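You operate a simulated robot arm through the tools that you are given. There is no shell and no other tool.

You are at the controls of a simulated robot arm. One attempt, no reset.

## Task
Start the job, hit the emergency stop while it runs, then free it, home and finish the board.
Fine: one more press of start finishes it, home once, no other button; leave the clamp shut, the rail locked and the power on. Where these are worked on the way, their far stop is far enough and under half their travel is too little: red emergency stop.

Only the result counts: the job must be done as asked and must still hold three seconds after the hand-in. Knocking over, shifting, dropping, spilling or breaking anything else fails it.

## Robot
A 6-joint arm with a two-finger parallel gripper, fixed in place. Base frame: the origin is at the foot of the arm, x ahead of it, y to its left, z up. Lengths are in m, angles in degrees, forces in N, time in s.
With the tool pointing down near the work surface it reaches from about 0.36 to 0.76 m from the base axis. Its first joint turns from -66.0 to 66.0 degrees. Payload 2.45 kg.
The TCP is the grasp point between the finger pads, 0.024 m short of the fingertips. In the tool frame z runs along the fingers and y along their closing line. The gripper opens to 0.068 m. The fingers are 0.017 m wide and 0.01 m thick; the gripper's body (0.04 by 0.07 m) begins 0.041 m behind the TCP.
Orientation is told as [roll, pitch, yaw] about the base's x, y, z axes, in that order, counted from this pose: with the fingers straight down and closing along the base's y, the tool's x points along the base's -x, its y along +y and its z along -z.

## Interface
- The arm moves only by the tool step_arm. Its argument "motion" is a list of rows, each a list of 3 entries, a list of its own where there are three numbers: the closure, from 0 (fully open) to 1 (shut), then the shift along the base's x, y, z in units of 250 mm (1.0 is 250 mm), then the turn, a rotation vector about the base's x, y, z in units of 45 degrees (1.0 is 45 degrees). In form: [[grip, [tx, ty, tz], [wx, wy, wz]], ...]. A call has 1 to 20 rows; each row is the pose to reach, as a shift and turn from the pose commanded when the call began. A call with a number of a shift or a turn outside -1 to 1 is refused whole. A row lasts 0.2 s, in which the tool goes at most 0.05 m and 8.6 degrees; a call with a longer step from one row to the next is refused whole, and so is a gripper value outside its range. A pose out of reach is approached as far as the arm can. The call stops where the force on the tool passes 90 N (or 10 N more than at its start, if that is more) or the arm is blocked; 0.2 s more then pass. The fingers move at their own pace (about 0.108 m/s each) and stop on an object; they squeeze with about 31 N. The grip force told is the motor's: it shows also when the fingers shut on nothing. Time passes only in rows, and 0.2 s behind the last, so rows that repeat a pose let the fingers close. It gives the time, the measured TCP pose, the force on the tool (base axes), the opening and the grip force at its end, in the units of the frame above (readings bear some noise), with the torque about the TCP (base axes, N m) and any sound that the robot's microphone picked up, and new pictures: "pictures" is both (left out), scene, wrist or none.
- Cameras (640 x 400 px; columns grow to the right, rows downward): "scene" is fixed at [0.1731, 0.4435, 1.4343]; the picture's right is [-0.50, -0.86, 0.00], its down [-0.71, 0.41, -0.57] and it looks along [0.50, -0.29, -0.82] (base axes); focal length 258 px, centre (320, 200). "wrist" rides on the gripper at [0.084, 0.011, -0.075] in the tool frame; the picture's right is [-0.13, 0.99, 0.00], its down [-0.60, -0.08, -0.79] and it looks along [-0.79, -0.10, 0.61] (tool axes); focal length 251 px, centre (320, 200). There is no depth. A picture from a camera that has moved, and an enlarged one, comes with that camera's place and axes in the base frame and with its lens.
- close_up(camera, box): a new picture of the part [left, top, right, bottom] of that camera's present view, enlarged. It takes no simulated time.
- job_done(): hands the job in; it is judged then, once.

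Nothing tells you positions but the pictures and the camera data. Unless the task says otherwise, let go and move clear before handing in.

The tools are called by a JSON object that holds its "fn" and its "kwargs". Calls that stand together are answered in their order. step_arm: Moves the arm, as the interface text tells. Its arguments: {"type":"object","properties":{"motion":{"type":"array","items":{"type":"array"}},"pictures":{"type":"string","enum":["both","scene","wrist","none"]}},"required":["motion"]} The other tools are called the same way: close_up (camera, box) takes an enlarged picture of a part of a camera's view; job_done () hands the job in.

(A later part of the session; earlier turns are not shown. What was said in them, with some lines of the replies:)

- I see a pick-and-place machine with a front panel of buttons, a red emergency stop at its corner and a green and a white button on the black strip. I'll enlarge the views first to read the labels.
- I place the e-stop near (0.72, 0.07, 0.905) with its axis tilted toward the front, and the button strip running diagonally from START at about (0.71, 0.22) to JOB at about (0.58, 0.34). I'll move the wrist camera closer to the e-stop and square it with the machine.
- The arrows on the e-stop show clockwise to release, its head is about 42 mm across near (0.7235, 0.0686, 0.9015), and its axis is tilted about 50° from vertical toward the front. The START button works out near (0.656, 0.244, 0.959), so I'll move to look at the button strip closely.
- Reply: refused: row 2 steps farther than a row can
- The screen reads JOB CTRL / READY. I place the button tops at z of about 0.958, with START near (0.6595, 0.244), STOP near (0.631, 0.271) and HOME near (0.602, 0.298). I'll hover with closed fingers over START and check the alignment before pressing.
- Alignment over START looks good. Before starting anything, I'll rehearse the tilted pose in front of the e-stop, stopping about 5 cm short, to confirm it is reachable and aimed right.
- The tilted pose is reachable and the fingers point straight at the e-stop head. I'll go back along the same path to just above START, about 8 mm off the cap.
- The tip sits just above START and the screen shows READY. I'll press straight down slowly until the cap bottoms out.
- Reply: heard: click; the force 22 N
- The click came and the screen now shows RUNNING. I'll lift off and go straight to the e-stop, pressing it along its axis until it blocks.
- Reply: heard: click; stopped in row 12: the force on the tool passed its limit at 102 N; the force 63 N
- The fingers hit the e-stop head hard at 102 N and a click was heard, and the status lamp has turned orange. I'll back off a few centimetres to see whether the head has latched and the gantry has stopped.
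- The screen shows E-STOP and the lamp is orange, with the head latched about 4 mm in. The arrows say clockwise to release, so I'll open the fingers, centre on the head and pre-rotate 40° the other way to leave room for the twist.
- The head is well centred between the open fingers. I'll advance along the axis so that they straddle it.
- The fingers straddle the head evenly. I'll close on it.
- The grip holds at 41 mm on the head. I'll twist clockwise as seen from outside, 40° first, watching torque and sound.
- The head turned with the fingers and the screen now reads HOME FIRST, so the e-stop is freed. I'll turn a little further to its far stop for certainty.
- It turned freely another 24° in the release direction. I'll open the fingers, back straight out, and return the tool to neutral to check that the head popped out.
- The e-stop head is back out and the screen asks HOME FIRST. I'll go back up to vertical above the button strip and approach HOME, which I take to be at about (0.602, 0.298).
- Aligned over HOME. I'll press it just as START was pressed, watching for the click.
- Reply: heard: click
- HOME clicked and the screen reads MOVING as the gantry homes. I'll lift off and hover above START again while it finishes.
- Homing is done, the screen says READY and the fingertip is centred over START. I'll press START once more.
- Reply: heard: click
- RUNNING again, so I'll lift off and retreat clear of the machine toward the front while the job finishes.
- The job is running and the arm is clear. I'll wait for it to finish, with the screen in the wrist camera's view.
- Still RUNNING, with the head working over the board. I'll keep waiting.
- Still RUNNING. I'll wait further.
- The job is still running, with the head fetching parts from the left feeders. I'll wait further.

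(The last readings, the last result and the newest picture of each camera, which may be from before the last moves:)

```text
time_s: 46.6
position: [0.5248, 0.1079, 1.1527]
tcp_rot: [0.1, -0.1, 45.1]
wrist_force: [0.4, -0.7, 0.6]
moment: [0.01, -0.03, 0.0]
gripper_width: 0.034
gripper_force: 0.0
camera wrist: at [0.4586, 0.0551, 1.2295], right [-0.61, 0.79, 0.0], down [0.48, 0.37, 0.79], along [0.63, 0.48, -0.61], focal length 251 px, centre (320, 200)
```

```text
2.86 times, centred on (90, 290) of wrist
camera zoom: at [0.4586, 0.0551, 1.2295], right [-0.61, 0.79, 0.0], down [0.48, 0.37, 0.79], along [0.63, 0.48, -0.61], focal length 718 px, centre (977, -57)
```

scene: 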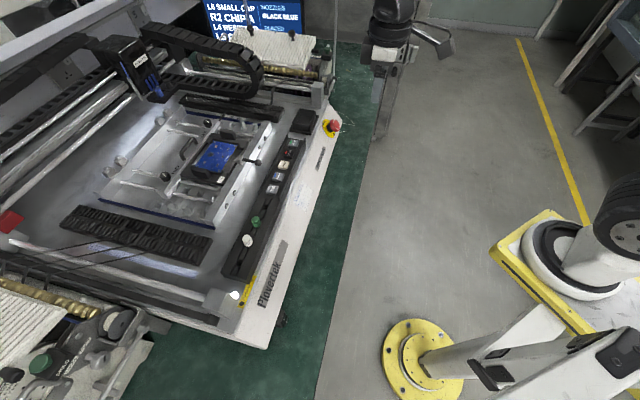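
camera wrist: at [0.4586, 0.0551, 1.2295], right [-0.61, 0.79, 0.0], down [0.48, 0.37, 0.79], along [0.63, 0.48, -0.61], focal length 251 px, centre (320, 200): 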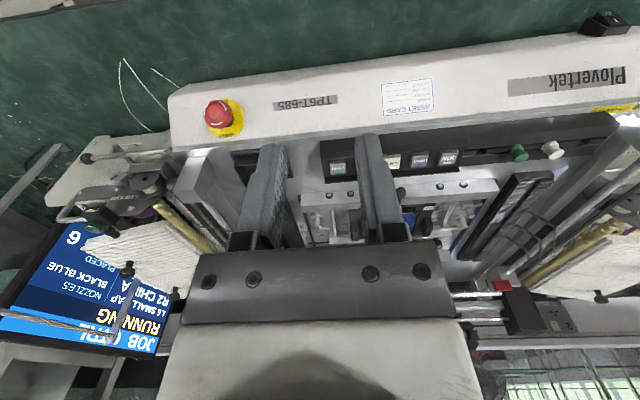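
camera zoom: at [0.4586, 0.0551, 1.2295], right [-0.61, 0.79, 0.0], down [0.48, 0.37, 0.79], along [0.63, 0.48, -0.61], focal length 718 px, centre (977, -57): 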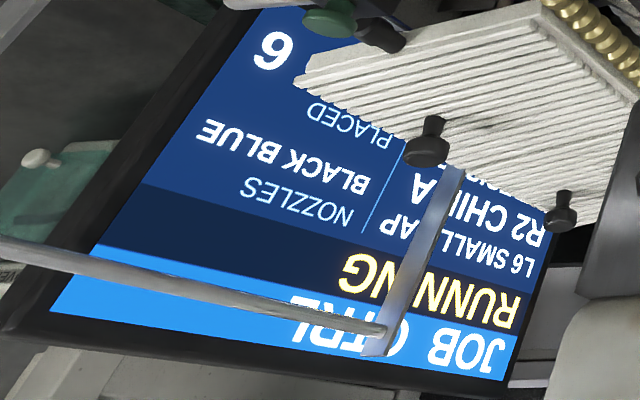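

The gantry is near its home position but the screen still reads RUNNING. I'll wait a bit more.

{"fn": "step_arm", "kwargs": {"motion": [[0.5, [0, 0, 0], [0, 0, 0]], [0.5, [0, 0, 0], [0, 0, 0]], [0.5, [0, 0, 0], [0, 0, 0]], [0.5, [0, 0, 0], [0, 0, 0]], [0.5, [0, 0, 0], [0, 0, 0]], [0.5, [0, 0, 0], [0, 0, 0]], [0.5, [0, 0, 0], [0, 0, 0]], [0.5, [0, 0, 0], [0, 0, 0]], [0.5, [0, 0, 0], [0, 0, 0]], [0.5, [0, 0, 0], [0, 0, 0]]]}}

{"fn": "close_up", "kwargs": {"camera": "wrist", "box": [0, 220, 180, 360]}}

{"fn": "close_up", "kwargs": {"camera": "scene", "box": [80, 80, 340, 310]}}

```text
time_s: 48.8
position: [0.5257, 0.1076, 1.1528]
tcp_rot: [0.0, -0.1, 45.1]
wrist_force: [-0.9, -0.4, 0.0]
moment: [-0.02, 0.02, 0.0]
gripper_width: 0.0342
gripper_force: 0.0
camera wrist: at [0.4586, 0.055, 1.2295], right [-0.61, 0.79, 0.0], down [0.48, 0.37, 0.79], along [0.63, 0.48, -0.61], focal length 251 px, centre (320, 200)
```

scene: 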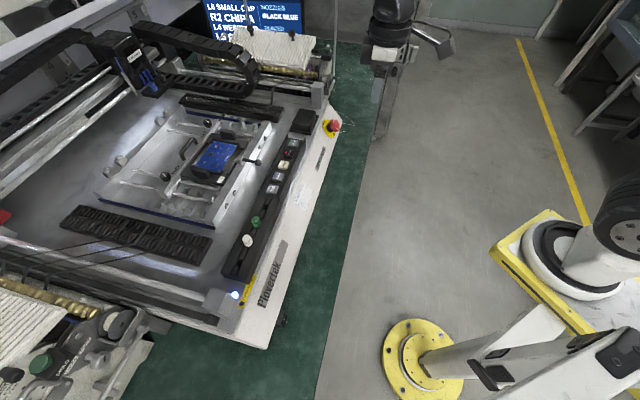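
wrist: 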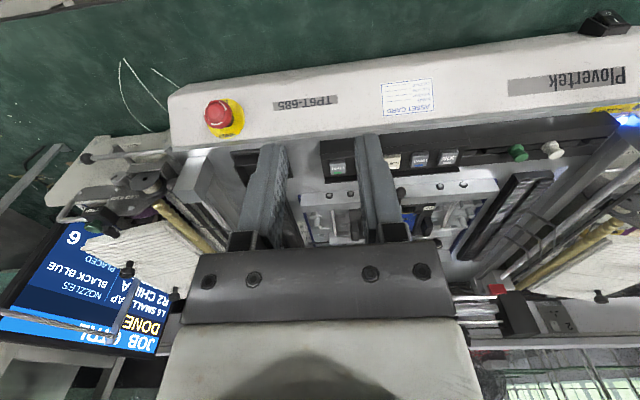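

```text
2.86 times, centred on (90, 290) of wrist
camera zoom: at [0.4586, 0.055, 1.2295], right [-0.61, 0.79, 0.0], down [0.48, 0.37, 0.79], along [0.63, 0.48, -0.61], focal length 718 px, centre (977, -57)
```

zoom: 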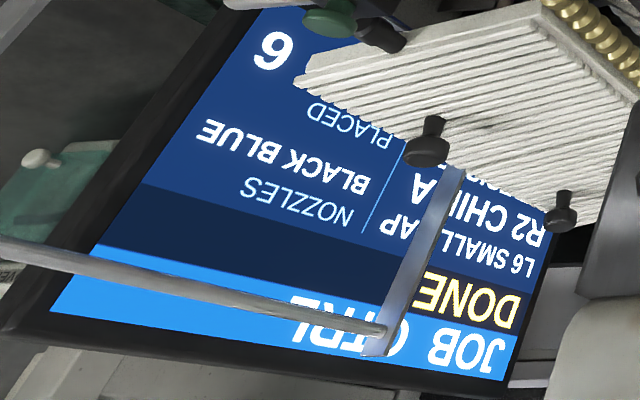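

```text
1.74 times, centred on (210, 195) of scene
camera zoom: at [0.1731, 0.4435, 1.4343], right [-0.5, -0.86, 0.0], down [-0.71, 0.41, -0.57], along [0.5, -0.29, -0.82], focal length 448 px, centre (511, 209)
```

zoom: 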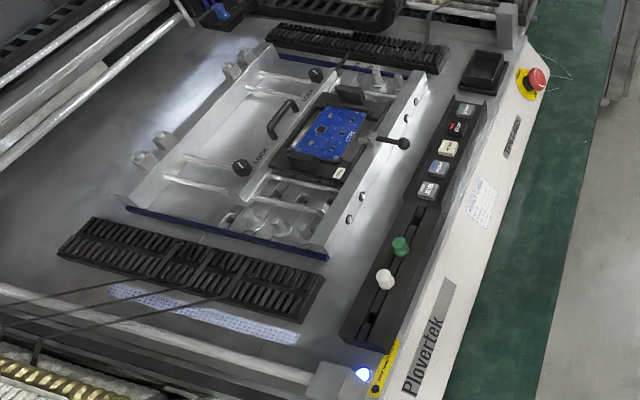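

The screen shows DONE and the lamp is blue. The parts are on the board, the clamp, rail locks and power are untouched, and the arm is clear, so I'm handing the job in.

{"fn": "job_done", "kwargs": {}}

```text
The job is handed in.
```

The board is finished: the machine's screen reads DONE and its lamp has turned blue.

1. **Start:** I pressed START and the screen changed to RUNNING.
2. **Emergency stop:** I pressed the red button while the job was running. It latched, and the screen showed E-STOP. The push ended when the arm hit its force limit (102 N, with a click).
3. **Free:** I twisted the head clockwise, as its arrows show. After 40° the screen read HOME FIRST. I turned it another 24° and never felt a hard stop. The head popped back out when I let go.
4. **Home:** I pressed HOME once, and the screen went back to READY.
5. **Finish:** I pressed START once more and waited about 20 seconds until the job completed.

I pressed no other buttons and did not touch the clamp, the rail or the power. The arm is clear of the machine with its fingers empty.
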